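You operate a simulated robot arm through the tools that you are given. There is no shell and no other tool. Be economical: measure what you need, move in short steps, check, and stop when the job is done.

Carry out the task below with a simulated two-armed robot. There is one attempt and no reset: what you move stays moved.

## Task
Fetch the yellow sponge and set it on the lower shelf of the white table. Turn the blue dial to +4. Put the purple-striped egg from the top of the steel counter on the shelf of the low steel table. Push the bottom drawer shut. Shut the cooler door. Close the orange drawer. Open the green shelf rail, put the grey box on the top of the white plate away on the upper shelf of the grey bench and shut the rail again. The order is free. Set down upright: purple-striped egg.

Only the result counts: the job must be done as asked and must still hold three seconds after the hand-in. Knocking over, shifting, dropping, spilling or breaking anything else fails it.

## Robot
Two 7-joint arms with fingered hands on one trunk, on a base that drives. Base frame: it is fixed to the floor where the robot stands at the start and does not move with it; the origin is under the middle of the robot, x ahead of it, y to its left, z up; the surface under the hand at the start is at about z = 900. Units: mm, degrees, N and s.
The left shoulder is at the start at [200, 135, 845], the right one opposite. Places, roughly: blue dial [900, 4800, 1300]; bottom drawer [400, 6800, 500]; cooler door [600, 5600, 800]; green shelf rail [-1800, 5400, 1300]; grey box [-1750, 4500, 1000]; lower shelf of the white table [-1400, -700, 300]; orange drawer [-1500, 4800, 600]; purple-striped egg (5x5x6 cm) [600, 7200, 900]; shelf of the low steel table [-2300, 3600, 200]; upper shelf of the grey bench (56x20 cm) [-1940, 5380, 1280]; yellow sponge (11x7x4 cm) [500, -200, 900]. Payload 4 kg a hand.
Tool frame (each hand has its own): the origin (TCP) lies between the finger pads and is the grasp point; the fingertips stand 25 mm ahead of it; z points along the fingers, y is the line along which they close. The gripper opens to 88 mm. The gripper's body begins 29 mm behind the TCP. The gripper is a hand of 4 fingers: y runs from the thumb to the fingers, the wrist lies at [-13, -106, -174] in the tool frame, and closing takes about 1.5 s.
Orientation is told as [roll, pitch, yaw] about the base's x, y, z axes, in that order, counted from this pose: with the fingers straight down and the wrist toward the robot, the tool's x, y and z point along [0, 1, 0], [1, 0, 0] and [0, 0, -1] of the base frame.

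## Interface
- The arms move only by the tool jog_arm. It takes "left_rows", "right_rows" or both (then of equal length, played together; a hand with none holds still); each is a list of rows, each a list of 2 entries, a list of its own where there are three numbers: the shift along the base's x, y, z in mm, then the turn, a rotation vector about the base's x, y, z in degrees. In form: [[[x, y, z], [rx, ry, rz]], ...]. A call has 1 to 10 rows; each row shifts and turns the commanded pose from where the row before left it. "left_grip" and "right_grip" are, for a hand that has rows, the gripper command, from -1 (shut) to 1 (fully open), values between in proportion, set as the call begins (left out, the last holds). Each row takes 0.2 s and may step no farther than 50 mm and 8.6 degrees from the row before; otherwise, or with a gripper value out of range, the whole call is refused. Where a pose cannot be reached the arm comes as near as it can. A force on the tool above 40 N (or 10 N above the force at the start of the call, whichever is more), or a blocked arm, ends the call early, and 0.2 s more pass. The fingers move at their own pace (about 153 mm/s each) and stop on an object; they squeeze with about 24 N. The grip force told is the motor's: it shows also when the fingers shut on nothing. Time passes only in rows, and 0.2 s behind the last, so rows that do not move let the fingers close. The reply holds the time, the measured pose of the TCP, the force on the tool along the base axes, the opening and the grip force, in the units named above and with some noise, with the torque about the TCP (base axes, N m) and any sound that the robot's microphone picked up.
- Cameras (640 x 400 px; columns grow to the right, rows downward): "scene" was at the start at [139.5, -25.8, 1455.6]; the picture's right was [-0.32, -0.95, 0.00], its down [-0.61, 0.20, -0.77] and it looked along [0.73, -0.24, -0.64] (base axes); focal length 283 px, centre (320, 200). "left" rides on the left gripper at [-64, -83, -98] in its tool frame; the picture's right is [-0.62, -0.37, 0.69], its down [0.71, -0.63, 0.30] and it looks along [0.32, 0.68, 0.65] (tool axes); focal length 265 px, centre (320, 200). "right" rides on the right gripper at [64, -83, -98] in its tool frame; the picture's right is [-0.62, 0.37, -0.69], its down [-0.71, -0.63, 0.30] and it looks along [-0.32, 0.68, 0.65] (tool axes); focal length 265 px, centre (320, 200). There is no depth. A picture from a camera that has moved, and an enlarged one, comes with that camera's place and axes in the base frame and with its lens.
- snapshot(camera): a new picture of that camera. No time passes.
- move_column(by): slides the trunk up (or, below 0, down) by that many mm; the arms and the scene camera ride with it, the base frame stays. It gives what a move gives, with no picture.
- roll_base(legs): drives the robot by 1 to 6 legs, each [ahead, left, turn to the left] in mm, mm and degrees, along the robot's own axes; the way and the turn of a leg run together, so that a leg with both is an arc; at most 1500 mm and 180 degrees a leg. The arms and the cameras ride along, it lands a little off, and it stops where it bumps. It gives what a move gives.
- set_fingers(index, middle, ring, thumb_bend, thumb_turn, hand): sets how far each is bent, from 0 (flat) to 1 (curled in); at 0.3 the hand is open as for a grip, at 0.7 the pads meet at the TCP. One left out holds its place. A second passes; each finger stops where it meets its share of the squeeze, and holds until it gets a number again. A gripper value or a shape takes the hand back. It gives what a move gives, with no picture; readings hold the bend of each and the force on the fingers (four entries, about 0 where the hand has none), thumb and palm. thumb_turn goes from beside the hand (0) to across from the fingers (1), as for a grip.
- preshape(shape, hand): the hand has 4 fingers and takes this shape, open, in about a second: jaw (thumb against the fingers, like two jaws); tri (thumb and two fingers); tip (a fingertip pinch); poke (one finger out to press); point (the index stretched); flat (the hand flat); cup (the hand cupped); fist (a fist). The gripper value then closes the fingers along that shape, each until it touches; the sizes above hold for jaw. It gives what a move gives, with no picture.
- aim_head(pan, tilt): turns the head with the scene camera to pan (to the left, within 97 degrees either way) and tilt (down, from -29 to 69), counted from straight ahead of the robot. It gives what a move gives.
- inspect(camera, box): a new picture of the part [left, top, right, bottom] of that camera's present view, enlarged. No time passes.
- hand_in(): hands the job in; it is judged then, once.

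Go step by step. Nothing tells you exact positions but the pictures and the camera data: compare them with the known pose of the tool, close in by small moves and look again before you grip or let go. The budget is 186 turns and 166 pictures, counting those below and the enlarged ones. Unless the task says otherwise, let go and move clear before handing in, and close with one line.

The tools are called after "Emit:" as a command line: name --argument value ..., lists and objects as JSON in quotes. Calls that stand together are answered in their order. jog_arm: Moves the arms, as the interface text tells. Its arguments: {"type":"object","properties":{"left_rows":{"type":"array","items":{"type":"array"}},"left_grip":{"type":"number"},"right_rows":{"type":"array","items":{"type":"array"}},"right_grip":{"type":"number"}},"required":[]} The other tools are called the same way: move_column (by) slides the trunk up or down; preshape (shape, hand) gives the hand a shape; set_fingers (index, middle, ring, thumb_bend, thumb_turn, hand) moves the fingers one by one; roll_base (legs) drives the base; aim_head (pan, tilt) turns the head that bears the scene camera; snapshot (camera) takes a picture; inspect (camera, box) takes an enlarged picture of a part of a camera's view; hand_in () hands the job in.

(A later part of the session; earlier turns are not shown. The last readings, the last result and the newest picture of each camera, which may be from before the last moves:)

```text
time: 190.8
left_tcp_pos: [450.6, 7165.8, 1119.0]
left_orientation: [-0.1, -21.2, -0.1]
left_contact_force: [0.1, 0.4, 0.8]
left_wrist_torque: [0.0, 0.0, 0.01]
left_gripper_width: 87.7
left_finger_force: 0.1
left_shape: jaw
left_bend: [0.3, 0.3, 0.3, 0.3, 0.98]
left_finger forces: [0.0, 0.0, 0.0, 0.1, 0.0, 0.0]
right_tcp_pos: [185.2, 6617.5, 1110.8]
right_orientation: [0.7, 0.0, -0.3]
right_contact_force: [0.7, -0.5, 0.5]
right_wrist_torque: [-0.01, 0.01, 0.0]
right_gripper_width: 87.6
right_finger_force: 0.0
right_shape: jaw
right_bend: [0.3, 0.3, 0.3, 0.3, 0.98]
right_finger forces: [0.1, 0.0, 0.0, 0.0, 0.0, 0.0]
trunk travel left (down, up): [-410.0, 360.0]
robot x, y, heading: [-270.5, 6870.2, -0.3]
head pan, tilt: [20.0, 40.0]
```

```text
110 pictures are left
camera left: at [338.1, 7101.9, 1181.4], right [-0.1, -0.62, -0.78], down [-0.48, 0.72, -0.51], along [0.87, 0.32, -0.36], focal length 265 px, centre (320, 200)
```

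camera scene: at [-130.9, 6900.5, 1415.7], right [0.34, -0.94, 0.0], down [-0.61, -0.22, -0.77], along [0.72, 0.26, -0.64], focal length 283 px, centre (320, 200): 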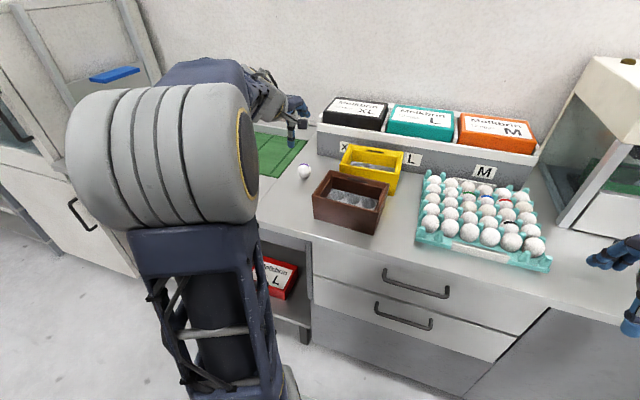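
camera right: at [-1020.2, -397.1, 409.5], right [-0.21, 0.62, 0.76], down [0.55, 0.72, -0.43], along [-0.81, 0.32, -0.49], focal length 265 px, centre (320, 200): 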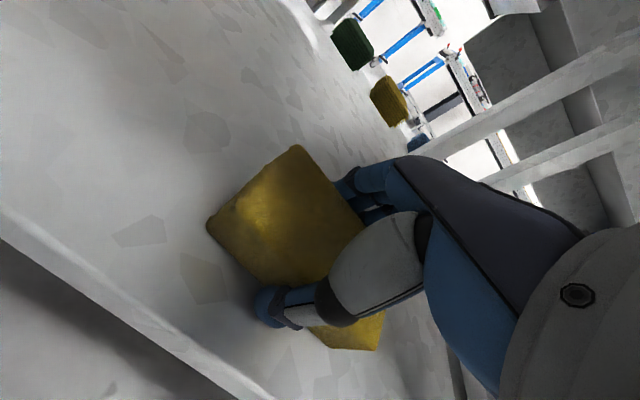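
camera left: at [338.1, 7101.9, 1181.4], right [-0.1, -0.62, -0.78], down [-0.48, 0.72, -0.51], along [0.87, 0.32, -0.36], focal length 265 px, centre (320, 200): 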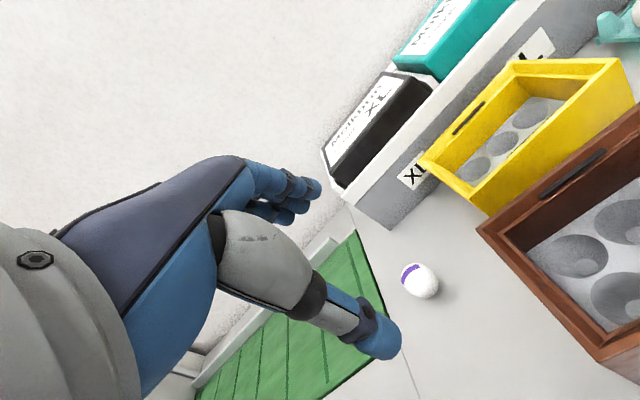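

Triangulation puts the egg at about (593, 7216, 885), so the counter is at about z 853. I move the base slightly closer and bring the left hand above it with a 21° tilt.

Emit:
roll_base --legs '[[70, 40, 0]]'

Emit:
jog_arm --left_rows '[[[8, 3, -35], [0, 0, 0]], [[8, 3, -35], [0, 0, 0]], [[8, 3, -35], [0, 0, 0]], [[0, 0, 0], [0, 0, 0]]]'

Emit:
snapshot --camera "left"

```text
time: 191.8
left_tcp_pos: [523.2, 7204.4, 1118.8]
left_orientation: [0.0, -21.1, -0.3]
left_contact_force: [-0.2, 0.0, -0.2]
left_wrist_torque: [-0.03, 0.02, -0.01]
left_gripper_width: 88.0
left_finger_force: 0.1
left_shape: jaw
left_bend: [0.3, 0.3, 0.3, 0.3, 0.98]
left_finger forces: [0.0, 0.0, 0.0, 0.0, 0.0, 0.1]
right_tcp_pos: [255.4, 6655.9, 1110.5]
right_orientation: [0.7, 0.0, -0.4]
right_contact_force: [-1.0, -0.1, 0.6]
right_wrist_torque: [0.0, -0.01, 0.01]
right_gripper_width: 87.6
right_finger_force: 0.0
right_shape: jaw
right_bend: [0.3, 0.3, 0.3, 0.3, 0.98]
right_finger forces: [0.0, 0.0, 0.1, 0.0, 0.0, 0.1]
trunk travel left (down, up): [-410.0, 360.0]
robot x, y, heading: [-198.9, 6912.1, -0.1]
head pan, tilt: [20.0, 40.0]
```

```text
time: 192.8
left_tcp_pos: [550.8, 7213.7, 1011.6]
left_orientation: [0.1, -21.2, -0.2]
left_contact_force: [-0.8, -1.1, 0.2]
left_wrist_torque: [0.02, -0.02, 0.0]
left_gripper_width: 87.7
left_finger_force: 0.0
left_shape: jaw
left_bend: [0.3, 0.3, 0.3, 0.3, 0.98]
left_finger forces: [0.1, 0.0, 0.0, 0.1, 0.0, 0.0]
right_tcp_pos: [256.4, 6656.0, 1110.7]
right_orientation: [0.7, 0.0, -0.5]
right_contact_force: [0.4, 0.5, 0.3]
right_wrist_torque: [-0.04, 0.01, -0.01]
right_gripper_width: 87.7
right_finger_force: 0.1
right_shape: jaw
right_bend: [0.3, 0.3, 0.3, 0.3, 0.98]
right_finger forces: [0.0, 0.0, 0.0, 0.0, 0.0, 0.1]
trunk travel left (down, up): [-410.0, 360.0]
robot x, y, heading: [-192.3, 6909.4, -0.3]
head pan, tilt: [20.0, 40.0]
```

```text
109 pictures are left
camera left: at [436.8, 7150.9, 1073.6], right [-0.1, -0.62, -0.78], down [-0.47, 0.72, -0.51], along [0.88, 0.32, -0.36], focal length 265 px, centre (320, 200)
```

left: 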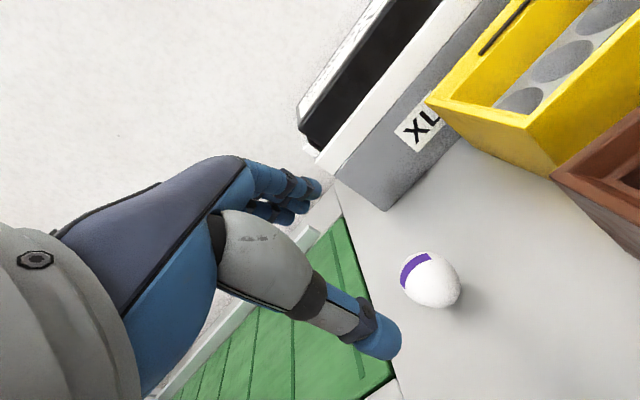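

The egg is confirmed at (592, 7212, 885). I reduce the tilt to 12° so the thumb clears the counter, and go down around it.

Emit:
jog_arm --left_rows '[[[9, 0, -20], [0, 4.5, 0]], [[9, 0, -25], [0, 4.5, 0]], [[8, -1, -25], [0, 0, 0]], [[8, -1, -25], [0, 0, 0]], [[5, 0, -14], [0, 0, 0]], [[0, 0, 0], [0, 0, 0]]]'

Emit:
snapshot --camera "left"

```text
time: 194.2
left_tcp_pos: [586.6, 7209.1, 904.4]
left_orientation: [0.0, -12.2, -0.3]
left_contact_force: [-1.2, 0.2, -0.4]
left_wrist_torque: [0.01, 0.01, -0.02]
left_gripper_width: 87.9
left_finger_force: 0.1
left_shape: jaw
left_bend: [0.3, 0.3, 0.3, 0.3, 0.98]
left_finger forces: [0.0, 0.1, 0.0, 0.1, 0.1, 0.1]
right_tcp_pos: [256.3, 6656.5, 1110.9]
right_orientation: [0.7, 0.0, -0.5]
right_contact_force: [-1.0, 0.2, -0.2]
right_wrist_torque: [0.04, -0.01, 0.01]
right_gripper_width: 87.6
right_finger_force: 0.0
right_shape: jaw
right_bend: [0.3, 0.3, 0.3, 0.3, 0.98]
right_finger forces: [0.1, 0.1, 0.1, 0.0, 0.0, 0.1]
trunk travel left (down, up): [-410.0, 360.0]
robot x, y, heading: [-196.1, 6911.3, -0.3]
head pan, tilt: [20.0, 40.0]
```

```text
108 pictures are left
camera left: at [484.0, 7146.6, 984.2], right [-0.22, -0.62, -0.76], down [-0.55, 0.72, -0.43], along [0.81, 0.32, -0.49], focal length 265 px, centre (320, 200)
```

left: 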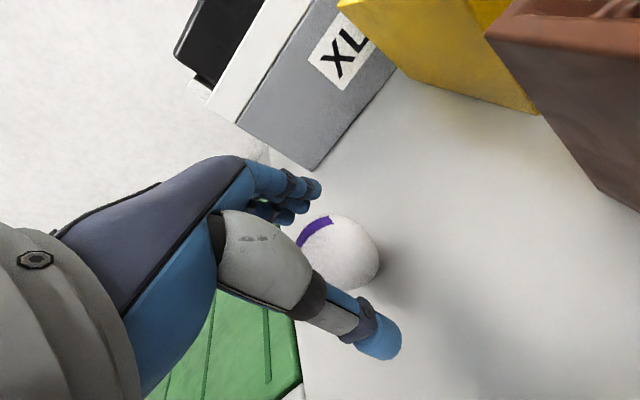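

Emit:
jog_arm --left_rows '[[[3, 1, -6], [0, 0, 0]], [[3, 1, -6], [0, 0, 0]], [[0, 0, 0], [0, 0, 0]]]'

Emit:
jog_arm --left_rows '[[[0, 0, 0], [0, 0, 0]], [[0, 0, 0], [0, 0, 0]], [[0, 0, 0], [0, 0, 0]], [[0, 0, 0], [0, 0, 0]], [[0, 0, 0], [0, 0, 0]], [[0, 0, 0], [0, 0, 0]], [[0, 0, 0], [0, 0, 0]], [[0, 0, 0], [0, 0, 0]]]' --left_grip -1

Emit:
snapshot --camera "left"

```text
time: 195.0
left_tcp_pos: [591.9, 7212.0, 892.6]
left_orientation: [0.0, -12.2, -0.4]
left_contact_force: [0.3, 0.2, 0.6]
left_wrist_torque: [0.01, 0.02, 0.0]
left_gripper_width: 87.7
left_finger_force: 0.1
left_shape: jaw
left_bend: [0.3, 0.3, 0.3, 0.3, 0.98]
left_finger forces: [0.1, 0.0, 0.0, 0.1, 0.1, 0.0]
right_tcp_pos: [256.2, 6656.2, 1111.4]
right_orientation: [0.8, -0.1, -0.5]
right_contact_force: [-0.5, -0.5, 0.6]
right_wrist_torque: [-0.02, 0.01, -0.01]
right_gripper_width: 88.1
right_finger_force: 0.0
right_shape: jaw
right_bend: [0.3, 0.3, 0.3, 0.3, 0.98]
right_finger forces: [0.0, 0.0, 0.0, 0.0, 0.0, 0.1]
trunk travel left (down, up): [-410.0, 360.0]
robot x, y, heading: [-196.9, 6908.5, -0.1]
head pan, tilt: [20.0, 40.0]
```

```text
time: 196.8
left_tcp_pos: [591.5, 7212.7, 893.4]
left_orientation: [0.0, -12.2, -0.2]
left_contact_force: [0.3, -0.3, 0.1]
left_wrist_torque: [0.0, 0.02, 0.0]
left_gripper_width: 36.9
left_finger_force: 9.2
left_shape: jaw
left_bend: [0.74, 0.47, 0.52, 0.72, 1.0]
left_finger forces: [4.4, 2.7, 0.1, 0.1, 7.4, 0.0]
right_tcp_pos: [255.2, 6656.0, 1111.0]
right_orientation: [0.7, -0.1, -0.5]
right_contact_force: [0.7, -0.3, -0.5]
right_wrist_torque: [-0.03, -0.01, 0.03]
right_gripper_width: 87.8
right_finger_force: 0.2
right_shape: jaw
right_bend: [0.3, 0.3, 0.3, 0.3, 0.98]
right_finger forces: [0.0, 0.0, 0.0, 0.1, 0.0, 0.1]
trunk travel left (down, up): [-410.0, 360.0]
robot x, y, heading: [-199.5, 6911.3, -0.4]
head pan, tilt: [20.0, 40.0]
```

```text
107 pictures are left
camera left: at [488.7, 7149.9, 972.9], right [-0.22, -0.62, -0.76], down [-0.55, 0.72, -0.43], along [0.81, 0.32, -0.49], focal length 265 px, centre (320, 200)
```

left: 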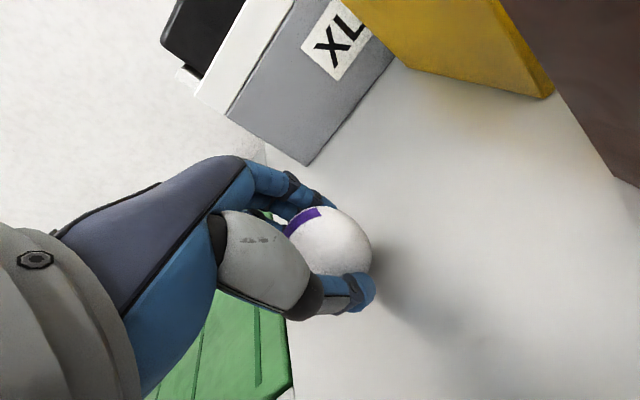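

The grip on the egg is gentle at about 9 N. I lift slowly and check.

Emit:
jog_arm --left_rows '[[[0, 0, 0], [0, 0, 0]], [[0, 0, 8], [0, 0, 0]], [[0, 0, 10], [0, 0, 0]], [[0, 0, 10], [0, 0, 0]], [[0, 0, 0], [0, 0, 0]]]'

Emit:
snapshot --camera "left"

```text
time: 198.0
left_tcp_pos: [594.5, 7211.8, 920.1]
left_orientation: [0.0, -12.2, -0.4]
left_contact_force: [0.8, 0.2, -1.3]
left_wrist_torque: [-0.02, 0.01, -0.02]
left_gripper_width: 36.7
left_finger_force: 9.5
left_shape: jaw
left_bend: [0.74, 0.47, 0.52, 0.72, 1.0]
left_finger forces: [4.5, 2.7, 0.0, 0.0, 7.4, 0.1]
right_tcp_pos: [254.8, 6655.9, 1110.8]
right_orientation: [0.6, 0.0, -0.5]
right_contact_force: [-0.7, -0.2, -0.5]
right_wrist_torque: [0.01, -0.01, 0.0]
right_gripper_width: 87.8
right_finger_force: 0.0
right_shape: jaw
right_bend: [0.3, 0.3, 0.3, 0.3, 0.98]
right_finger forces: [0.2, 0.0, 0.0, 0.1, 0.1, 0.1]
trunk travel left (down, up): [-410.0, 360.0]
robot x, y, heading: [-194.9, 6912.3, -0.4]
head pan, tilt: [20.0, 40.0]
```

```text
106 pictures are left
camera left: at [490.1, 7150.0, 1000.2], right [-0.22, -0.62, -0.75], down [-0.55, 0.72, -0.43], along [0.81, 0.32, -0.49], focal length 265 px, centre (320, 200)
```

left: 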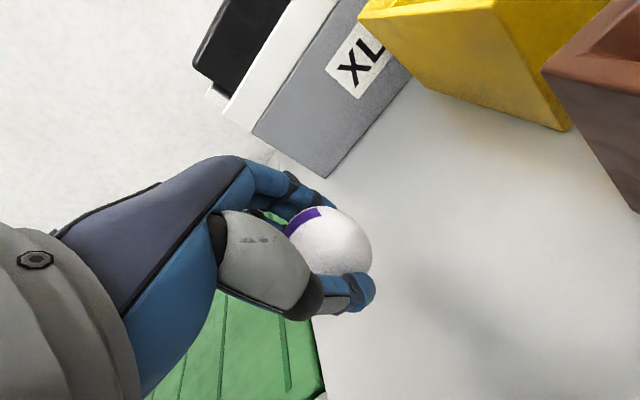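

The egg is held. I lift it clear, retract, and drive back down the aisle to the low steel table.

Emit:
jog_arm --left_rows '[[[0, 0, 40], [0, 0, 0]], [[0, 0, 40], [0, 0, 0]], [[0, 0, 40], [0, 0, 0]], [[-20, 0, 40], [0, 0, 0]], [[-40, -5, 20], [0, 0, 0]], [[-40, -10, 0], [0, 0, 0]], [[-40, -10, 0], [0, 0, 0]], [[-40, -10, 0], [0, 0, 0]], [[-40, -10, 0], [0, 0, 0]], [[-20, -10, 0], [0, 0, 0]]]'

Emit:
roll_base --legs '[[-220, 0, 0], [0, -1100, 0], [0, -1100, 0], [0, -1100, 0]]'

Emit:
roll_base --legs '[[0, 0, 180]]'

Emit:
aim_head --pan 0 --tilt 30

Emit:
snapshot --camera "scene"

Emit:
snapshot --camera "left"

```text
time: 200.2
left_tcp_pos: [352.9, 7157.9, 1101.5]
left_orientation: [0.0, -12.2, -0.2]
left_contact_force: [-1.1, 0.0, 0.0]
left_wrist_torque: [0.0, -0.03, 0.02]
left_gripper_width: 36.6
left_finger_force: 9.3
left_shape: jaw
left_bend: [0.74, 0.48, 0.52, 0.73, 1.0]
left_finger forces: [4.4, 2.7, 0.1, 0.0, 7.4, 0.0]
right_tcp_pos: [255.6, 6655.4, 1110.5]
right_orientation: [0.7, 0.0, -0.5]
right_contact_force: [-0.5, 1.0, -0.4]
right_wrist_torque: [-0.02, -0.01, 0.02]
right_gripper_width: 87.7
right_finger_force: 0.1
right_shape: jaw
right_bend: [0.3, 0.3, 0.3, 0.3, 0.98]
right_finger forces: [0.0, 0.0, 0.0, 0.0, 0.0, 0.0]
trunk travel left (down, up): [-410.0, 360.0]
robot x, y, heading: [-195.6, 6911.4, -0.3]
head pan, tilt: [20.0, 40.0]
```

```text
time: 217.7
left_tcp_pos: [151.2, 3822.2, 1099.8]
left_orientation: [0.1, -12.1, -1.7]
left_contact_force: [0.0, 0.3, -0.2]
left_wrist_torque: [0.01, -0.01, 0.0]
left_gripper_width: 36.5
left_finger_force: 8.8
left_shape: jaw
left_bend: [0.74, 0.48, 0.52, 0.73, 1.0]
left_finger forces: [4.4, 2.7, 0.1, 0.0, 7.4, 0.1]
right_tcp_pos: [40.3, 3323.2, 1109.6]
right_orientation: [0.7, 0.0, -1.7]
right_contact_force: [-0.5, 0.1, 0.5]
right_wrist_torque: [-0.03, -0.01, 0.0]
right_gripper_width: 87.7
right_finger_force: 0.1
right_shape: jaw
right_bend: [0.3, 0.3, 0.3, 0.3, 0.98]
right_finger forces: [0.1, 0.0, 0.0, 0.0, 0.0, 0.1]
trunk travel left (down, up): [-410.0, 360.0]
robot x, y, heading: [-404.8, 3593.3, -1.6]
head pan, tilt: [20.0, 40.0]
```

```text
time: 225.5
left_tcp_pos: [-962.5, 3352.7, 1101.1]
left_orientation: [0.1, -12.2, 178.4]
left_contact_force: [0.2, -0.4, 0.0]
left_wrist_torque: [-0.01, -0.02, 0.02]
left_gripper_width: 36.0
left_finger_force: 9.3
left_shape: jaw
left_bend: [0.74, 0.48, 0.52, 0.73, 1.0]
left_finger forces: [4.2, 2.6, 0.0, 0.1, 6.9, 0.0]
right_tcp_pos: [-854.9, 3852.5, 1110.9]
right_orientation: [0.7, -0.1, 178.3]
right_contact_force: [0.6, 0.1, 0.4]
right_wrist_torque: [-0.01, -0.03, -0.03]
right_gripper_width: 87.8
right_finger_force: 0.1
right_shape: jaw
right_bend: [0.3, 0.3, 0.3, 0.3, 0.98]
right_finger forces: [0.0, 0.1, 0.0, 0.0, 0.0, 0.0]
trunk travel left (down, up): [-410.0, 360.0]
robot x, y, heading: [-407.3, 3588.9, 178.5]
head pan, tilt: [20.0, 40.0]
```

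```text
time: 226.3
left_tcp_pos: [-961.0, 3353.3, 1100.7]
left_orientation: [0.0, -12.2, 178.6]
left_contact_force: [0.8, -0.4, -0.7]
left_wrist_torque: [0.0, -0.01, 0.0]
left_gripper_width: 35.7
left_finger_force: 8.8
left_shape: jaw
left_bend: [0.74, 0.48, 0.52, 0.73, 1.0]
left_finger forces: [4.2, 2.5, 0.1, 0.0, 6.8, 0.0]
right_tcp_pos: [-854.2, 3853.4, 1110.2]
right_orientation: [0.7, 0.0, 178.2]
right_contact_force: [0.2, 0.1, -0.2]
right_wrist_torque: [0.0, -0.02, -0.02]
right_gripper_width: 87.9
right_finger_force: 0.0
right_shape: jaw
right_bend: [0.3, 0.3, 0.3, 0.3, 0.98]
right_finger forces: [0.1, 0.1, 0.0, 0.1, 0.1, 0.0]
trunk travel left (down, up): [-410.0, 360.0]
robot x, y, heading: [-404.9, 3590.2, 178.6]
head pan, tilt: [0.0, 30.0]
```

```text
105 pictures are left
camera scene: at [-557.9, 3594.0, 1431.0], right [0.03, 1.0, 0.0], down [0.5, -0.01, -0.87], along [-0.87, 0.02, -0.5], focal length 283 px, centre (320, 200)
```

scene: 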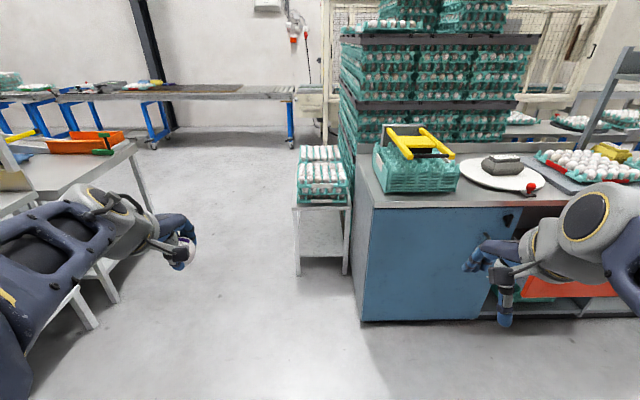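

```text
104 pictures are left
camera left: at [-858.3, 3416.3, 1180.4], right [0.23, 0.61, -0.76], down [0.53, -0.73, -0.43], along [-0.81, -0.3, -0.49], focal length 265 px, centre (320, 200)
```

left: 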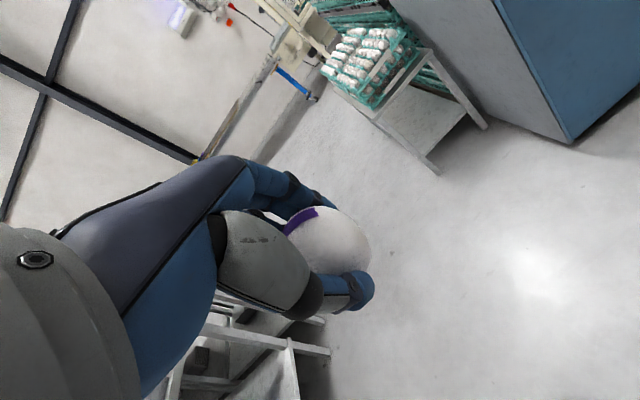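

Emit:
inspect --camera "scene" --box '[260, 130, 400, 300]'

```text
2.35 times, centred on (330, 215) of scene
camera zoom: at [-557.9, 3594.0, 1431.0], right [0.03, 1.0, 0.0], down [0.5, -0.01, -0.87], along [-0.87, 0.02, -0.5], focal length 667 px, centre (296, 165)
```

zoom: 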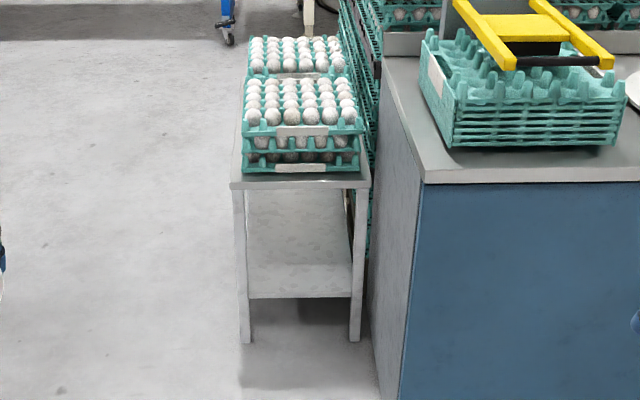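

The low table's front is at x ≈ -2010, y 3473–3804, with the shelf at z ≈ 170 and the top at ≈ 560. The right hand must stay clear of the blue cabinet, so I bring it inward, shift to y ≈ 3500, approach and lower.

Emit:
jog_arm --right_rows '[[[10, -20, 30], [0, 0, 0]], [[10, -20, 30], [0, 0, 0]], [[10, -20, 30], [0, 0, 0]], [[0, -20, 30], [0, 0, 0]]]'

Emit:
roll_base --legs '[[500, 100, 1.4], [300, 0, 0]]'

Emit:
move_column --by -400

Emit:
snapshot --camera "scene"

```text
time: 227.3
left_tcp_pos: [-962.1, 3352.4, 1100.4]
left_orientation: [-0.1, -12.2, 178.5]
left_contact_force: [-0.5, 0.2, -0.7]
left_wrist_torque: [0.01, 0.03, -0.02]
left_gripper_width: 35.9
left_finger_force: 9.3
left_shape: jaw
left_bend: [0.74, 0.48, 0.52, 0.73, 1.0]
left_finger forces: [4.2, 2.6, 0.1, 0.1, 6.9, 0.0]
right_tcp_pos: [-822.2, 3774.2, 1231.7]
right_orientation: [0.7, 0.0, 178.3]
right_contact_force: [0.4, 0.2, 0.2]
right_wrist_torque: [0.02, 0.0, 0.04]
right_gripper_width: 87.9
right_finger_force: 0.0
right_shape: jaw
right_bend: [0.3, 0.3, 0.3, 0.3, 0.98]
right_finger forces: [0.0, 0.1, 0.0, 0.1, 0.1, 0.0]
trunk travel left (down, up): [-410.0, 360.0]
robot x, y, heading: [-412.6, 3588.5, 178.2]
head pan, tilt: [0.0, 30.0]
```

```text
time: 232.0
left_tcp_pos: [-1758.8, 3249.3, 1100.7]
left_orientation: [0.0, -12.1, 179.4]
left_contact_force: [-0.7, 0.0, -0.6]
left_wrist_torque: [-0.04, 0.02, -0.02]
left_gripper_width: 35.9
left_finger_force: 9.3
left_shape: jaw
left_bend: [0.74, 0.48, 0.52, 0.73, 1.0]
left_finger forces: [4.3, 2.5, 0.1, 0.0, 7.0, 0.1]
right_tcp_pos: [-1626.6, 3672.8, 1231.3]
right_orientation: [0.7, 0.0, 179.3]
right_contact_force: [0.2, 0.2, -0.4]
right_wrist_torque: [-0.01, 0.01, -0.01]
right_gripper_width: 87.7
right_finger_force: 0.2
right_shape: jaw
right_bend: [0.3, 0.3, 0.3, 0.3, 0.98]
right_finger forces: [0.0, 0.0, 0.0, 0.0, 0.0, 0.0]
trunk travel left (down, up): [-410.0, 360.0]
robot x, y, heading: [-1209.0, 3494.0, 179.4]
head pan, tilt: [0.0, 30.0]
```

```text
time: 235.8
left_tcp_pos: [-1759.6, 3250.0, 701.3]
left_orientation: [0.0, -12.2, 179.5]
left_contact_force: [1.2, 0.2, 0.1]
left_wrist_torque: [-0.02, 0.02, -0.01]
left_gripper_width: 36.1
left_finger_force: 8.6
left_shape: jaw
left_bend: [0.74, 0.48, 0.52, 0.73, 1.0]
left_finger forces: [4.2, 2.6, 0.0, 0.0, 7.0, 0.0]
right_tcp_pos: [-1627.2, 3672.7, 831.0]
right_orientation: [0.6, 0.0, 179.3]
right_contact_force: [-0.1, -0.8, -0.4]
right_wrist_torque: [0.0, 0.01, -0.02]
right_gripper_width: 87.9
right_finger_force: 0.1
right_shape: jaw
right_bend: [0.3, 0.3, 0.3, 0.3, 0.98]
right_finger forces: [0.0, 0.1, 0.0, 0.1, 0.1, 0.1]
trunk travel left (down, up): [-10.0, 760.0]
robot x, y, heading: [-1211.3, 3495.6, 179.5]
head pan, tilt: [0.0, 30.0]
```

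```text
102 pictures are left
camera scene: at [-1358.9, 3498.1, 1031.1], right [0.01, 1.0, 0.0], down [0.5, 0.0, -0.87], along [-0.87, 0.01, -0.5], focal length 283 px, centre (320, 200)
```

scene: 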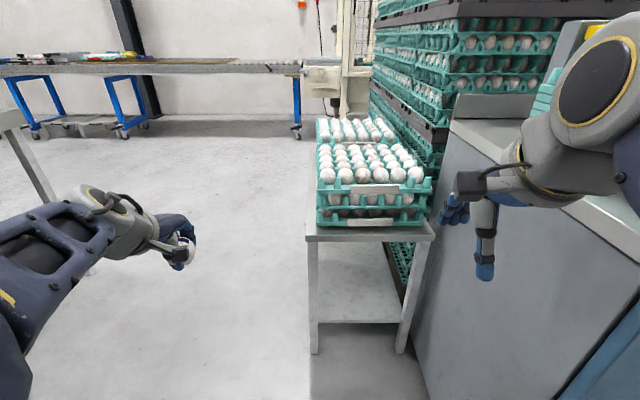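

The shelf is at z ≈ 174, the front edge at x ≈ -2000, and the clear opening is y 3507–3800. I move in a little and bring the egg down in front of the shelf.

Emit:
roll_base --legs '[[80, -60, 0.5]]'

Emit:
jog_arm --left_rows '[[[0, 30, -38], [0, 0, 0]], [[0, 30, -38], [0, 0, 0]], [[0, 30, -38], [0, 0, 0]], [[0, 30, -38], [0, 0, 0]], [[0, 30, -38], [0, 0, 0]], [[0, 30, -38], [0, 0, 0]], [[0, 30, -38], [0, 0, 0]], [[0, 30, -38], [0, 0, 0]], [[0, 30, -38], [0, 0, 0]], [[0, 20, -38], [0, 0, 0]]]'

Emit:
snapshot --camera "scene"

Emit:
snapshot --camera "left"

```text
time: 236.9
left_tcp_pos: [-1831.0, 3289.7, 700.9]
left_orientation: [-0.1, -12.1, -179.6]
left_contact_force: [0.1, 0.5, -1.1]
left_wrist_torque: [0.02, 0.02, 0.02]
left_gripper_width: 35.7
left_finger_force: 9.3
left_shape: jaw
left_bend: [0.74, 0.48, 0.52, 0.73, 1.0]
left_finger forces: [4.3, 2.6, 0.1, 0.1, 7.0, 0.0]
right_tcp_pos: [-1705.3, 3712.2, 831.0]
right_orientation: [0.7, 0.0, -179.9]
right_contact_force: [-0.6, 0.0, -0.1]
right_wrist_torque: [-0.03, -0.02, 0.01]
right_gripper_width: 88.0
right_finger_force: 0.0
right_shape: jaw
right_bend: [0.3, 0.3, 0.3, 0.3, 0.98]
right_finger forces: [0.1, 0.0, 0.0, 0.1, 0.1, 0.0]
trunk travel left (down, up): [-10.0, 760.0]
robot x, y, heading: [-1286.0, 3542.6, -179.8]
head pan, tilt: [0.0, 30.0]
```

```text
time: 239.1
left_tcp_pos: [-1870.5, 3581.0, 346.7]
left_orientation: [0.0, -12.3, -179.5]
left_contact_force: [0.7, 0.0, -0.5]
left_wrist_torque: [-0.03, 0.02, -0.02]
left_gripper_width: 35.3
left_finger_force: 9.3
left_shape: jaw
left_bend: [0.74, 0.48, 0.52, 0.73, 1.0]
left_finger forces: [3.9, 2.4, 0.0, 0.1, 6.5, 0.1]
left hand out of reach, approached as far as the arm can: row 4, 5, 6
right_tcp_pos: [-1706.1, 3714.2, 831.5]
right_orientation: [0.7, 0.0, -179.9]
right_contact_force: [-0.3, 0.3, -0.3]
right_wrist_torque: [0.0, -0.05, 0.01]
right_gripper_width: 87.7
right_finger_force: 0.0
right_shape: jaw
right_bend: [0.3, 0.3, 0.3, 0.3, 0.98]
right_finger forces: [0.1, 0.0, 0.0, 0.0, 0.1, 0.1]
trunk travel left (down, up): [-10.0, 760.0]
robot x, y, heading: [-1281.2, 3538.9, -179.9]
head pan, tilt: [0.0, 30.0]
```

```text
101 pictures are left
camera scene: at [-1434.7, 3542.9, 1031.1], right [0.0, 1.0, 0.0], down [0.5, 0.0, -0.87], along [-0.87, 0.0, -0.5], focal length 283 px, centre (320, 200)
```

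scene: 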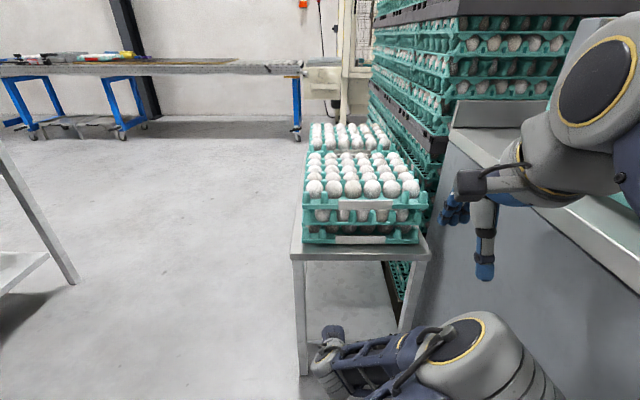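

```text
100 pictures are left
camera left: at [-1769.3, 3647.8, 425.8], right [0.21, 0.62, -0.75], down [0.56, -0.71, -0.43], along [-0.8, -0.33, -0.49], focal length 265 px, centre (320, 200)
```

left: 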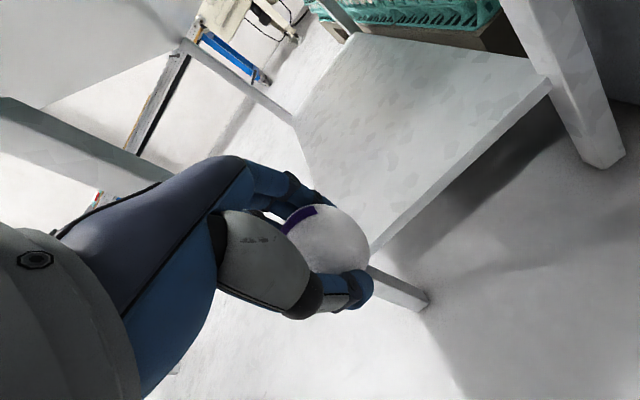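

Emit:
jog_arm --left_rows '[[[-5, 25, -20], [0, 0, 0]], [[-5, 25, -20], [0, 0, 0]], [[-5, 25, -20], [0, 0, 0]], [[0, 0, 0], [0, 0, 0]]]'

Emit:
snapshot --camera "left"

```text
time: 240.1
left_tcp_pos: [-1896.3, 3663.5, 304.0]
left_orientation: [-3.2, -12.7, -178.0]
left_contact_force: [-0.2, 0.8, -0.5]
left_wrist_torque: [0.01, 0.02, -0.01]
left_gripper_width: 35.2
left_finger_force: 8.9
left_shape: jaw
left_bend: [0.74, 0.48, 0.52, 0.73, 1.0]
left_finger forces: [4.0, 2.5, 0.1, 0.0, 6.6, 0.1]
right_tcp_pos: [-1706.2, 3713.3, 830.7]
right_orientation: [0.6, -0.1, -179.8]
right_contact_force: [0.3, 0.6, 0.0]
right_wrist_torque: [0.01, 0.0, 0.0]
right_gripper_width: 87.8
right_finger_force: 0.0
right_shape: jaw
right_bend: [0.3, 0.3, 0.3, 0.3, 0.98]
right_finger forces: [0.0, 0.0, 0.0, 0.1, 0.0, 0.0]
trunk travel left (down, up): [-10.0, 760.0]
robot x, y, heading: [-1285.3, 3540.3, -179.7]
head pan, tilt: [0.0, 30.0]
```

```text
99 pictures are left
camera left: at [-1794.8, 3726.7, 386.0], right [0.19, 0.66, -0.72], down [0.56, -0.68, -0.47], along [-0.8, -0.32, -0.5], focal length 265 px, centre (320, 200)
```

left: 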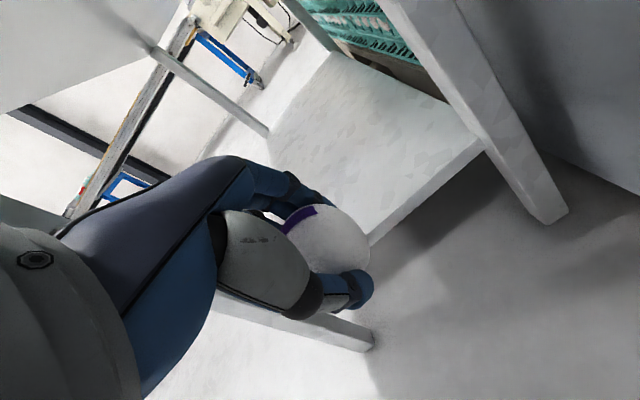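

Emit:
jog_arm --left_rows '[[[-35, -4, 0], [0, 0, 0]], [[-35, -4, 0], [0, 0, 0]], [[-35, -4, 0], [0, 0, 0]], [[-35, -4, 0], [0, 0, 0]], [[-35, -4, 0], [0, 0, 0]], [[0, 0, 0], [0, 0, 0]]]'

Emit:
snapshot --camera "left"

Emit:
snapshot --camera "scene"

```text
time: 241.5
left_tcp_pos: [-2062.9, 3639.0, 284.5]
left_orientation: [0.0, -12.2, -179.7]
left_contact_force: [-0.3, 0.2, -0.7]
left_wrist_torque: [-0.04, 0.04, 0.01]
left_gripper_width: 35.2
left_finger_force: 8.8
left_shape: jaw
left_bend: [0.74, 0.48, 0.52, 0.73, 1.0]
left_finger forces: [4.1, 2.5, 0.0, 0.1, 6.5, 0.0]
right_tcp_pos: [-1705.7, 3712.4, 830.4]
right_orientation: [0.6, -0.1, -179.8]
right_contact_force: [-0.4, -0.6, 0.3]
right_wrist_torque: [-0.01, -0.01, -0.01]
right_gripper_width: 87.8
right_finger_force: 0.0
right_shape: jaw
right_bend: [0.3, 0.3, 0.3, 0.3, 0.98]
right_finger forces: [0.1, 0.0, 0.0, 0.1, 0.0, 0.0]
trunk travel left (down, up): [-10.0, 760.0]
robot x, y, heading: [-1285.8, 3540.0, -179.7]
head pan, tilt: [0.0, 30.0]
```

```text
98 pictures are left
camera left: at [-1961.7, 3705.9, 364.0], right [0.21, 0.62, -0.76], down [0.56, -0.71, -0.43], along [-0.8, -0.33, -0.49], focal length 265 px, centre (320, 200)
```

left: 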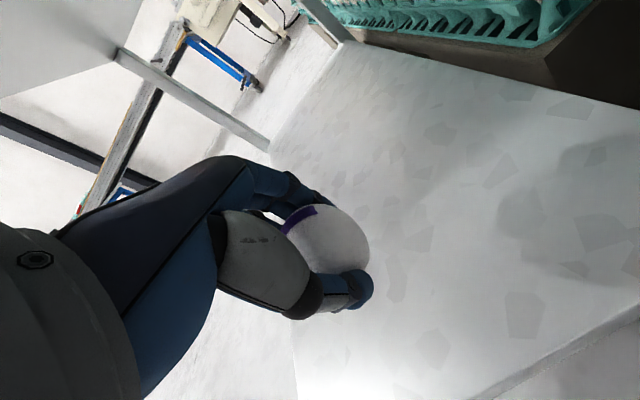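

```text
97 pictures are left
camera scene: at [-1434.7, 3542.8, 1031.1], right [0.0, 1.0, 0.0], down [0.5, 0.0, -0.87], along [-0.87, 0.0, -0.5], focal length 283 px, centre (320, 200)
```

scene: 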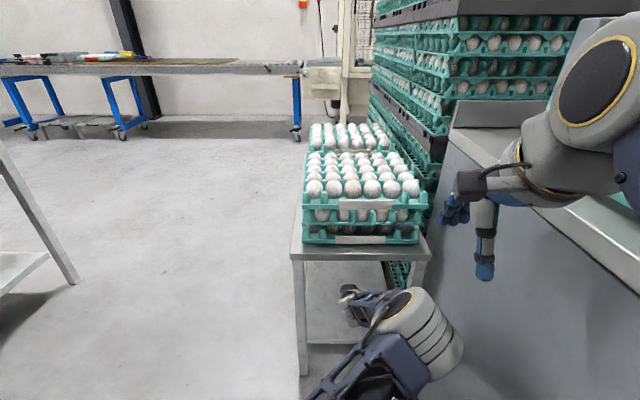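

Emit:
jog_arm --left_rows '[[[-10, 0, -15], [0, 0, 0]], [[-10, 0, -15], [0, 0, 0]], [[0, 0, -15], [0, 0, 0]], [[0, 0, -8], [0, 0, 0]], [[0, 0, 0], [0, 0, 0]]]'

Emit:
snapshot --camera "left"

```text
time: 242.7
left_tcp_pos: [-2083.4, 3640.4, 230.5]
left_orientation: [0.0, -12.1, -179.6]
left_contact_force: [-0.6, -0.7, 0.1]
left_wrist_torque: [0.0, 0.0, 0.02]
left_gripper_width: 35.3
left_finger_force: 9.8
left_shape: jaw
left_bend: [0.74, 0.48, 0.52, 0.73, 1.0]
left_finger forces: [4.0, 2.5, 0.0, 0.0, 6.5, 0.0]
right_tcp_pos: [-1705.2, 3713.2, 830.8]
right_orientation: [0.7, 0.0, -179.8]
right_contact_force: [0.3, -0.8, 0.0]
right_wrist_torque: [0.01, 0.01, -0.02]
right_gripper_width: 87.8
right_finger_force: 0.1
right_shape: jaw
right_bend: [0.3, 0.3, 0.3, 0.3, 0.98]
right_finger forces: [0.1, 0.1, 0.1, 0.1, 0.0, 0.0]
trunk travel left (down, up): [-10.0, 760.0]
robot x, y, heading: [-1285.5, 3543.0, -179.5]
head pan, tilt: [0.0, 30.0]
```

```text
96 pictures are left
camera left: at [-1981.0, 3705.4, 310.9], right [0.21, 0.62, -0.76], down [0.56, -0.71, -0.43], along [-0.8, -0.33, -0.49], focal length 265 px, centre (320, 200)
```

left: 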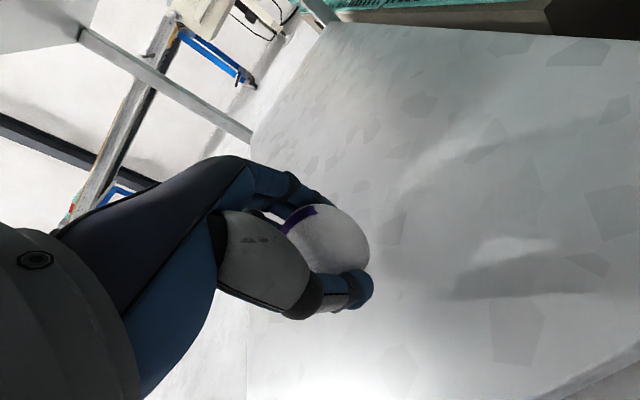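

Emit:
jog_arm --left_rows '[[[0, 0, -3], [0, 0, 0]], [[0, 0, -3], [0, 0, 0]], [[0, 0, 0], [0, 0, 0]]]'

Emit:
jog_arm --left_rows '[[[0, 0, -3], [0, 0, 0]], [[0, 0, 0], [0, 0, 0]]]'

Emit:
jog_arm --left_rows '[[[0, 0, -3], [0, 0, 0]], [[0, 0, 0], [0, 0, 0]]]'

```text
time: 243.5
left_tcp_pos: [-2085.1, 3637.6, 225.7]
left_orientation: [0.0, -12.2, -179.6]
left_contact_force: [-0.3, 0.4, -0.9]
left_wrist_torque: [0.0, -0.01, -0.05]
left_gripper_width: 35.0
left_finger_force: 9.3
left_shape: jaw
left_bend: [0.74, 0.48, 0.52, 0.73, 1.0]
left_finger forces: [3.9, 2.5, 0.0, 0.0, 6.5, 0.0]
right_tcp_pos: [-1704.8, 3713.1, 831.0]
right_orientation: [0.7, 0.0, -179.8]
right_contact_force: [-0.3, 0.1, -0.2]
right_wrist_torque: [0.0, -0.03, 0.0]
right_gripper_width: 88.2
right_finger_force: 0.0
right_shape: jaw
right_bend: [0.3, 0.3, 0.3, 0.3, 0.98]
right_finger forces: [0.1, 0.1, 0.0, 0.0, 0.0, 0.0]
trunk travel left (down, up): [-10.0, 760.0]
robot x, y, heading: [-1281.5, 3539.3, -179.7]
head pan, tilt: [0.0, 30.0]
```

```text
time: 244.1
left_tcp_pos: [-2085.7, 3640.0, 222.2]
left_orientation: [0.1, -12.2, -179.6]
left_contact_force: [0.0, -0.1, 0.0]
left_wrist_torque: [-0.01, -0.01, -0.01]
left_gripper_width: 35.1
left_finger_force: 8.6
left_shape: jaw
left_bend: [0.74, 0.48, 0.52, 0.73, 1.0]
left_finger forces: [4.0, 2.6, 0.0, 0.0, 6.5, 0.0]
right_tcp_pos: [-1704.4, 3714.7, 830.6]
right_orientation: [0.7, 0.0, -179.8]
right_contact_force: [-0.2, -0.7, 0.6]
right_wrist_torque: [0.0, -0.03, -0.01]
right_gripper_width: 87.6
right_finger_force: 0.1
right_shape: jaw
right_bend: [0.3, 0.3, 0.3, 0.3, 0.98]
right_finger forces: [0.0, 0.0, 0.1, 0.0, 0.1, 0.0]
trunk travel left (down, up): [-10.0, 760.0]
robot x, y, heading: [-1286.4, 3541.6, -179.7]
head pan, tilt: [0.0, 30.0]
```

```text
time: 244.7
left_tcp_pos: [-2083.9, 3638.2, 221.1]
left_orientation: [0.0, -12.4, -179.7]
left_contact_force: [-0.1, 1.1, 2.5]
left_wrist_torque: [0.0, 0.02, -0.01]
left_gripper_width: 35.4
left_finger_force: 8.8
left_shape: jaw
left_bend: [0.74, 0.48, 0.52, 0.74, 1.0]
left_finger forces: [4.3, 2.4, 0.0, 0.0, 6.3, 0.1]
right_tcp_pos: [-1705.6, 3712.4, 831.1]
right_orientation: [0.7, 0.0, -179.8]
right_contact_force: [0.2, 0.0, -0.2]
right_wrist_torque: [0.02, 0.0, -0.01]
right_gripper_width: 87.7
right_finger_force: 0.0
right_shape: jaw
right_bend: [0.3, 0.3, 0.3, 0.3, 0.98]
right_finger forces: [0.1, 0.0, 0.1, 0.0, 0.0, 0.1]
trunk travel left (down, up): [-10.0, 760.0]
robot x, y, heading: [-1284.9, 3541.1, -179.7]
head pan, tilt: [0.0, 30.0]
```

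Emit:
jog_arm --left_rows '[[[0, 0, -2], [0, 0, 0]], [[0, 0, 0], [0, 0, 0]]]'

Emit:
inspect --camera "left" --box '[220, 170, 480, 350]'

```text
time: 245.3
left_tcp_pos: [-2085.8, 3637.0, 217.2]
left_orientation: [0.0, -12.3, -179.6]
left_contact_force: [1.9, 1.3, 3.1]
left_wrist_torque: [0.02, 0.01, 0.0]
left_gripper_width: 35.1
left_finger_force: 8.6
left_shape: jaw
left_bend: [0.74, 0.48, 0.52, 0.74, 1.0]
left_finger forces: [3.9, 2.1, 0.1, 0.1, 5.9, 0.0]
right_tcp_pos: [-1704.6, 3713.6, 830.5]
right_orientation: [0.7, 0.0, -179.8]
right_contact_force: [-1.3, 0.4, 0.0]
right_wrist_torque: [0.04, 0.0, 0.01]
right_gripper_width: 87.8
right_finger_force: 0.0
right_shape: jaw
right_bend: [0.3, 0.3, 0.3, 0.3, 0.98]
right_finger forces: [0.0, 0.1, 0.0, 0.0, 0.1, 0.0]
trunk travel left (down, up): [-10.0, 760.0]
robot x, y, heading: [-1281.4, 3543.2, -179.5]
head pan, tilt: [0.0, 30.0]
```

```text
2.22 times, centred on (350, 260) of left
camera zoom: at [-1983.4, 3704.3, 297.6], right [0.21, 0.62, -0.76], down [0.56, -0.71, -0.43], along [-0.8, -0.33, -0.49], focal length 590 px, centre (253, 67)
```

zoom: 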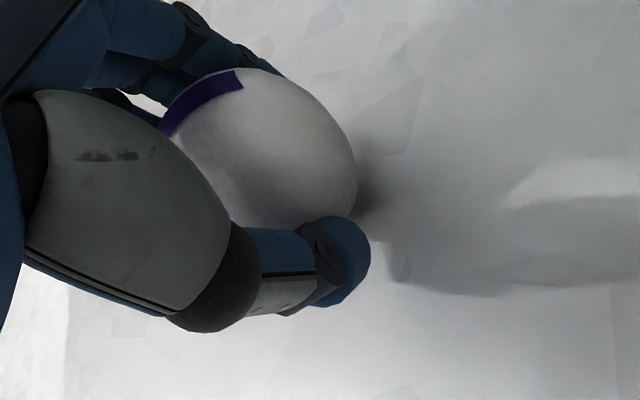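

The egg touches the shelf (about 3 N). I release it.

Emit:
jog_arm --left_rows '[[[0, 0, 0], [0, 0, 0]], [[0, 0, 0], [0, 0, 0]], [[0, 0, 0], [0, 0, 0]], [[0, 0, 0], [0, 0, 0]], [[0, 0, 0], [0, 0, 0]], [[0, 0, 0], [0, 0, 0]]]' --left_grip 1

Emit:
snapshot --camera "left"

```text
time: 246.7
left_tcp_pos: [-2083.9, 3638.0, 217.9]
left_orientation: [0.0, -12.2, -179.6]
left_contact_force: [0.8, 0.9, 0.6]
left_wrist_torque: [-0.03, -0.01, -0.06]
left_gripper_width: 87.6
left_finger_force: 0.1
left_shape: jaw
left_bend: [0.3, 0.3, 0.3, 0.3, 0.98]
left_finger forces: [0.1, 0.0, 0.0, 0.1, 0.1, 0.0]
right_tcp_pos: [-1705.5, 3714.1, 832.1]
right_orientation: [0.7, 0.0, -179.7]
right_contact_force: [-0.3, -0.5, -0.6]
right_wrist_torque: [0.0, 0.03, -0.01]
right_gripper_width: 87.8
right_finger_force: 0.0
right_shape: jaw
right_bend: [0.3, 0.3, 0.3, 0.3, 0.98]
right_finger forces: [0.1, 0.0, 0.0, 0.0, 0.0, 0.0]
trunk travel left (down, up): [-10.0, 760.0]
robot x, y, heading: [-1281.0, 3539.3, -179.6]
head pan, tilt: [0.0, 30.0]
```

```text
94 pictures are left
camera left: at [-1983.4, 3704.2, 297.5], right [0.21, 0.62, -0.76], down [0.56, -0.71, -0.43], along [-0.8, -0.33, -0.49], focal length 265 px, centre (320, 200)
```

left: 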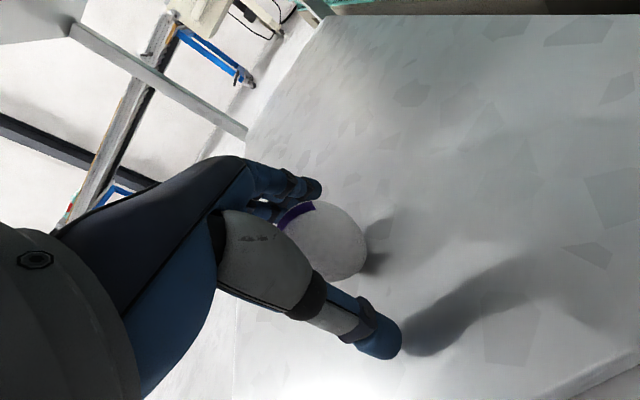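

The egg stands. I withdraw along the finger direction, then back out.

Emit:
jog_arm --left_rows '[[[2, 0, 10], [0, 0, 0]], [[4, 0, 18], [0, 0, 0]], [[5, 0, 22], [0, 0, 0]], [[6, 0, 28], [0, 0, 0]], [[2, 0, 8], [0, 0, 0]], [[35, 0, 0], [0, 0, 0]], [[40, 0, 0], [0, 0, 0]], [[40, 0, 0], [0, 0, 0]], [[40, 0, 0], [0, 0, 0]]]'

Emit:
snapshot --camera "left"

```text
time: 248.7
left_tcp_pos: [-1914.3, 3634.3, 305.1]
left_orientation: [-0.4, -12.4, -178.5]
left_contact_force: [-0.4, -0.5, -0.5]
left_wrist_torque: [-0.01, -0.02, -0.03]
left_gripper_width: 87.5
left_finger_force: 0.0
left_shape: jaw
left_bend: [0.3, 0.3, 0.3, 0.3, 0.98]
left_finger forces: [0.0, 0.0, 0.0, 0.0, 0.1, 0.0]
right_tcp_pos: [-1705.1, 3712.8, 832.2]
right_orientation: [0.6, -0.2, -179.8]
right_contact_force: [-0.7, 0.0, -0.1]
right_wrist_torque: [0.03, 0.02, -0.01]
right_gripper_width: 88.0
right_finger_force: 0.1
right_shape: jaw
right_bend: [0.3, 0.3, 0.3, 0.3, 0.98]
right_finger forces: [0.0, 0.0, 0.0, 0.0, 0.1, 0.0]
trunk travel left (down, up): [-10.0, 760.0]
robot x, y, heading: [-1280.5, 3544.8, -179.5]
head pan, tilt: [0.0, 30.0]
```

```text
93 pictures are left
camera left: at [-1812.4, 3701.4, 384.7], right [0.19, 0.63, -0.75], down [0.57, -0.7, -0.44], along [-0.8, -0.34, -0.49], focal length 265 px, centre (320, 200)
```

left: 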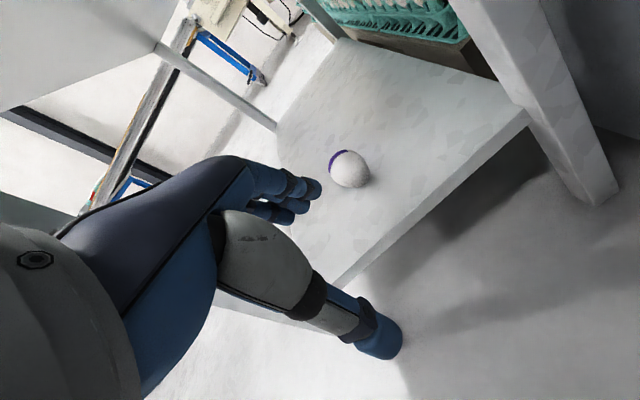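

The egg stands upright on the shelf. I back away, restore the arms and raise the trunk for the bench tasks.

Emit:
roll_base --legs '[[-550, 0, 0]]'

Emit:
jog_arm --left_rows '[[[0, -30, 38], [0, -1.2, 0]], [[0, -30, 38], [0, -1.2, 0]], [[0, -30, 38], [0, -1.2, 0]], [[5, -30, 38], [0, -1.2, 0]], [[5, -30, 38], [0, -1.2, 0]], [[10, -30, 35], [0, -1.2, 0]], [[10, -30, 35], [0, -1.2, 0]], [[10, -30, 35], [0, -1.2, 0]], [[10, -20, 35], [0, -1.2, 0]], [[10, 0, 35], [0, -1.2, 0]]]'

Emit:
move_column --by 400

Emit:
roll_base --legs '[[0, -1300, 0]]'

Emit:
aim_head --pan 0 --tilt 25

Emit:
snapshot --camera "scene"

```text
time: 251.9
left_tcp_pos: [-1364.3, 3645.0, 304.9]
left_orientation: [-0.5, -12.2, -179.5]
left_contact_force: [-0.4, 0.6, 0.0]
left_wrist_torque: [-0.01, 0.01, 0.02]
left_gripper_width: 87.7
left_finger_force: 0.0
left_shape: jaw
left_bend: [0.3, 0.3, 0.3, 0.3, 0.98]
left_finger forces: [0.1, 0.0, 0.1, 0.0, 0.1, 0.1]
right_tcp_pos: [-1158.7, 3716.9, 831.2]
right_orientation: [0.7, 0.0, 179.6]
right_contact_force: [1.1, 0.1, 0.1]
right_wrist_torque: [0.0, 0.02, -0.04]
right_gripper_width: 88.0
right_finger_force: 0.1
right_shape: jaw
right_bend: [0.3, 0.3, 0.3, 0.3, 0.98]
right_finger forces: [0.0, 0.0, 0.0, 0.0, 0.0, 0.0]
trunk travel left (down, up): [-10.0, 760.0]
robot x, y, heading: [-735.8, 3543.6, 179.7]
head pan, tilt: [0.0, 30.0]
```

```text
time: 254.1
left_tcp_pos: [-1307.9, 3397.6, 656.6]
left_orientation: [-0.4, -0.3, -179.7]
left_contact_force: [-0.5, 0.0, 0.3]
left_wrist_torque: [0.0, -0.02, -0.03]
left_gripper_width: 87.6
left_finger_force: 0.1
left_shape: jaw
left_bend: [0.3, 0.3, 0.3, 0.3, 0.98]
left_finger forces: [0.1, 0.1, 0.1, 0.0, 0.1, 0.0]
left hand out of reach, approached as far as the arm can: row 7
right_tcp_pos: [-1157.9, 3716.9, 830.5]
right_orientation: [0.7, 0.0, 179.4]
right_contact_force: [-0.1, 1.2, 0.0]
right_wrist_torque: [0.02, -0.01, 0.0]
right_gripper_width: 87.9
right_finger_force: 0.0
right_shape: jaw
right_bend: [0.3, 0.3, 0.3, 0.3, 0.98]
right_finger forces: [0.0, 0.0, 0.1, 0.0, 0.1, 0.1]
trunk travel left (down, up): [-10.0, 760.0]
robot x, y, heading: [-736.5, 3543.4, 179.6]
head pan, tilt: [0.0, 30.0]
```

```text
time: 257.9
left_tcp_pos: [-1307.8, 3395.8, 1054.6]
left_orientation: [-0.4, -0.4, -179.5]
left_contact_force: [-0.1, 0.2, -0.7]
left_wrist_torque: [-0.02, -0.03, 0.01]
left_gripper_width: 87.8
left_finger_force: 0.0
left_shape: jaw
left_bend: [0.3, 0.3, 0.3, 0.3, 0.98]
left_finger forces: [0.0, 0.0, 0.0, 0.1, 0.0, 0.0]
right_tcp_pos: [-1157.0, 3718.5, 1230.4]
right_orientation: [0.7, 0.0, 179.6]
right_contact_force: [-0.6, 0.6, 0.1]
right_wrist_torque: [-0.02, -0.01, 0.01]
right_gripper_width: 87.9
right_finger_force: 0.1
right_shape: jaw
right_bend: [0.3, 0.3, 0.3, 0.3, 0.98]
right_finger forces: [0.1, 0.1, 0.0, 0.1, 0.0, 0.1]
trunk travel left (down, up): [-410.0, 360.0]
robot x, y, heading: [-737.3, 3544.8, 179.9]
head pan, tilt: [0.0, 30.0]
```

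```text
time: 264.6
left_tcp_pos: [-1297.7, 4732.8, 1055.7]
left_orientation: [-0.4, -0.3, -179.8]
left_contact_force: [-0.1, 0.7, 0.1]
left_wrist_torque: [-0.03, -0.03, -0.01]
left_gripper_width: 87.8
left_finger_force: 0.2
left_shape: jaw
left_bend: [0.3, 0.3, 0.3, 0.3, 0.98]
left_finger forces: [0.0, 0.1, 0.0, 0.1, 0.1, 0.0]
right_tcp_pos: [-1146.3, 5053.0, 1231.5]
right_orientation: [0.7, 0.0, 179.3]
right_contact_force: [-0.4, -0.7, -0.4]
right_wrist_torque: [0.01, 0.0, 0.02]
right_gripper_width: 87.6
right_finger_force: 0.0
right_shape: jaw
right_bend: [0.3, 0.3, 0.3, 0.3, 0.98]
right_finger forces: [0.0, 0.0, 0.0, 0.1, 0.0, 0.0]
trunk travel left (down, up): [-410.0, 360.0]
robot x, y, heading: [-725.8, 4878.4, 179.4]
head pan, tilt: [0.0, 30.0]
```

```text
time: 265.3
left_tcp_pos: [-1297.9, 4732.2, 1055.3]
left_orientation: [-0.4, -0.3, -179.8]
left_contact_force: [-0.7, -0.2, -0.4]
left_wrist_torque: [0.01, -0.03, 0.02]
left_gripper_width: 87.6
left_finger_force: 0.1
left_shape: jaw
left_bend: [0.3, 0.3, 0.3, 0.3, 0.98]
left_finger forces: [0.1, 0.1, 0.0, 0.0, 0.0, 0.0]
right_tcp_pos: [-1145.2, 5054.1, 1231.1]
right_orientation: [0.6, 0.0, 179.2]
right_contact_force: [-0.2, 0.0, 0.1]
right_wrist_torque: [-0.01, 0.04, -0.03]
right_gripper_width: 87.9
right_finger_force: 0.1
right_shape: jaw
right_bend: [0.3, 0.3, 0.3, 0.3, 0.98]
right_finger forces: [0.1, 0.0, 0.1, 0.0, 0.0, 0.0]
trunk travel left (down, up): [-410.0, 360.0]
robot x, y, heading: [-724.6, 4873.9, 179.4]
head pan, tilt: [0.0, 25.0]
```

```text
92 pictures are left
camera scene: at [-879.1, 4878.2, 1439.0], right [0.01, 1.0, 0.0], down [0.42, 0.0, -0.91], along [-0.91, 0.01, -0.42], focal length 283 px, centre (320, 200)
```

scene: 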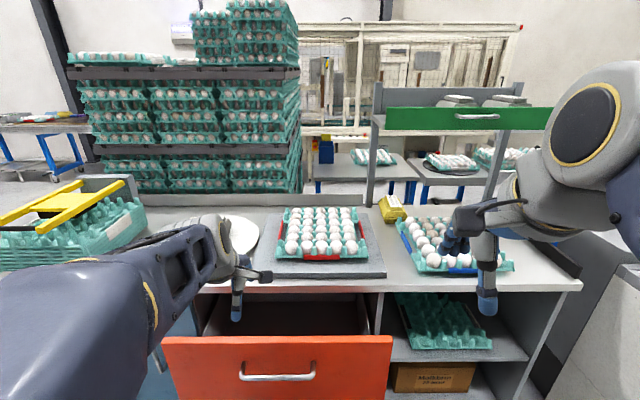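

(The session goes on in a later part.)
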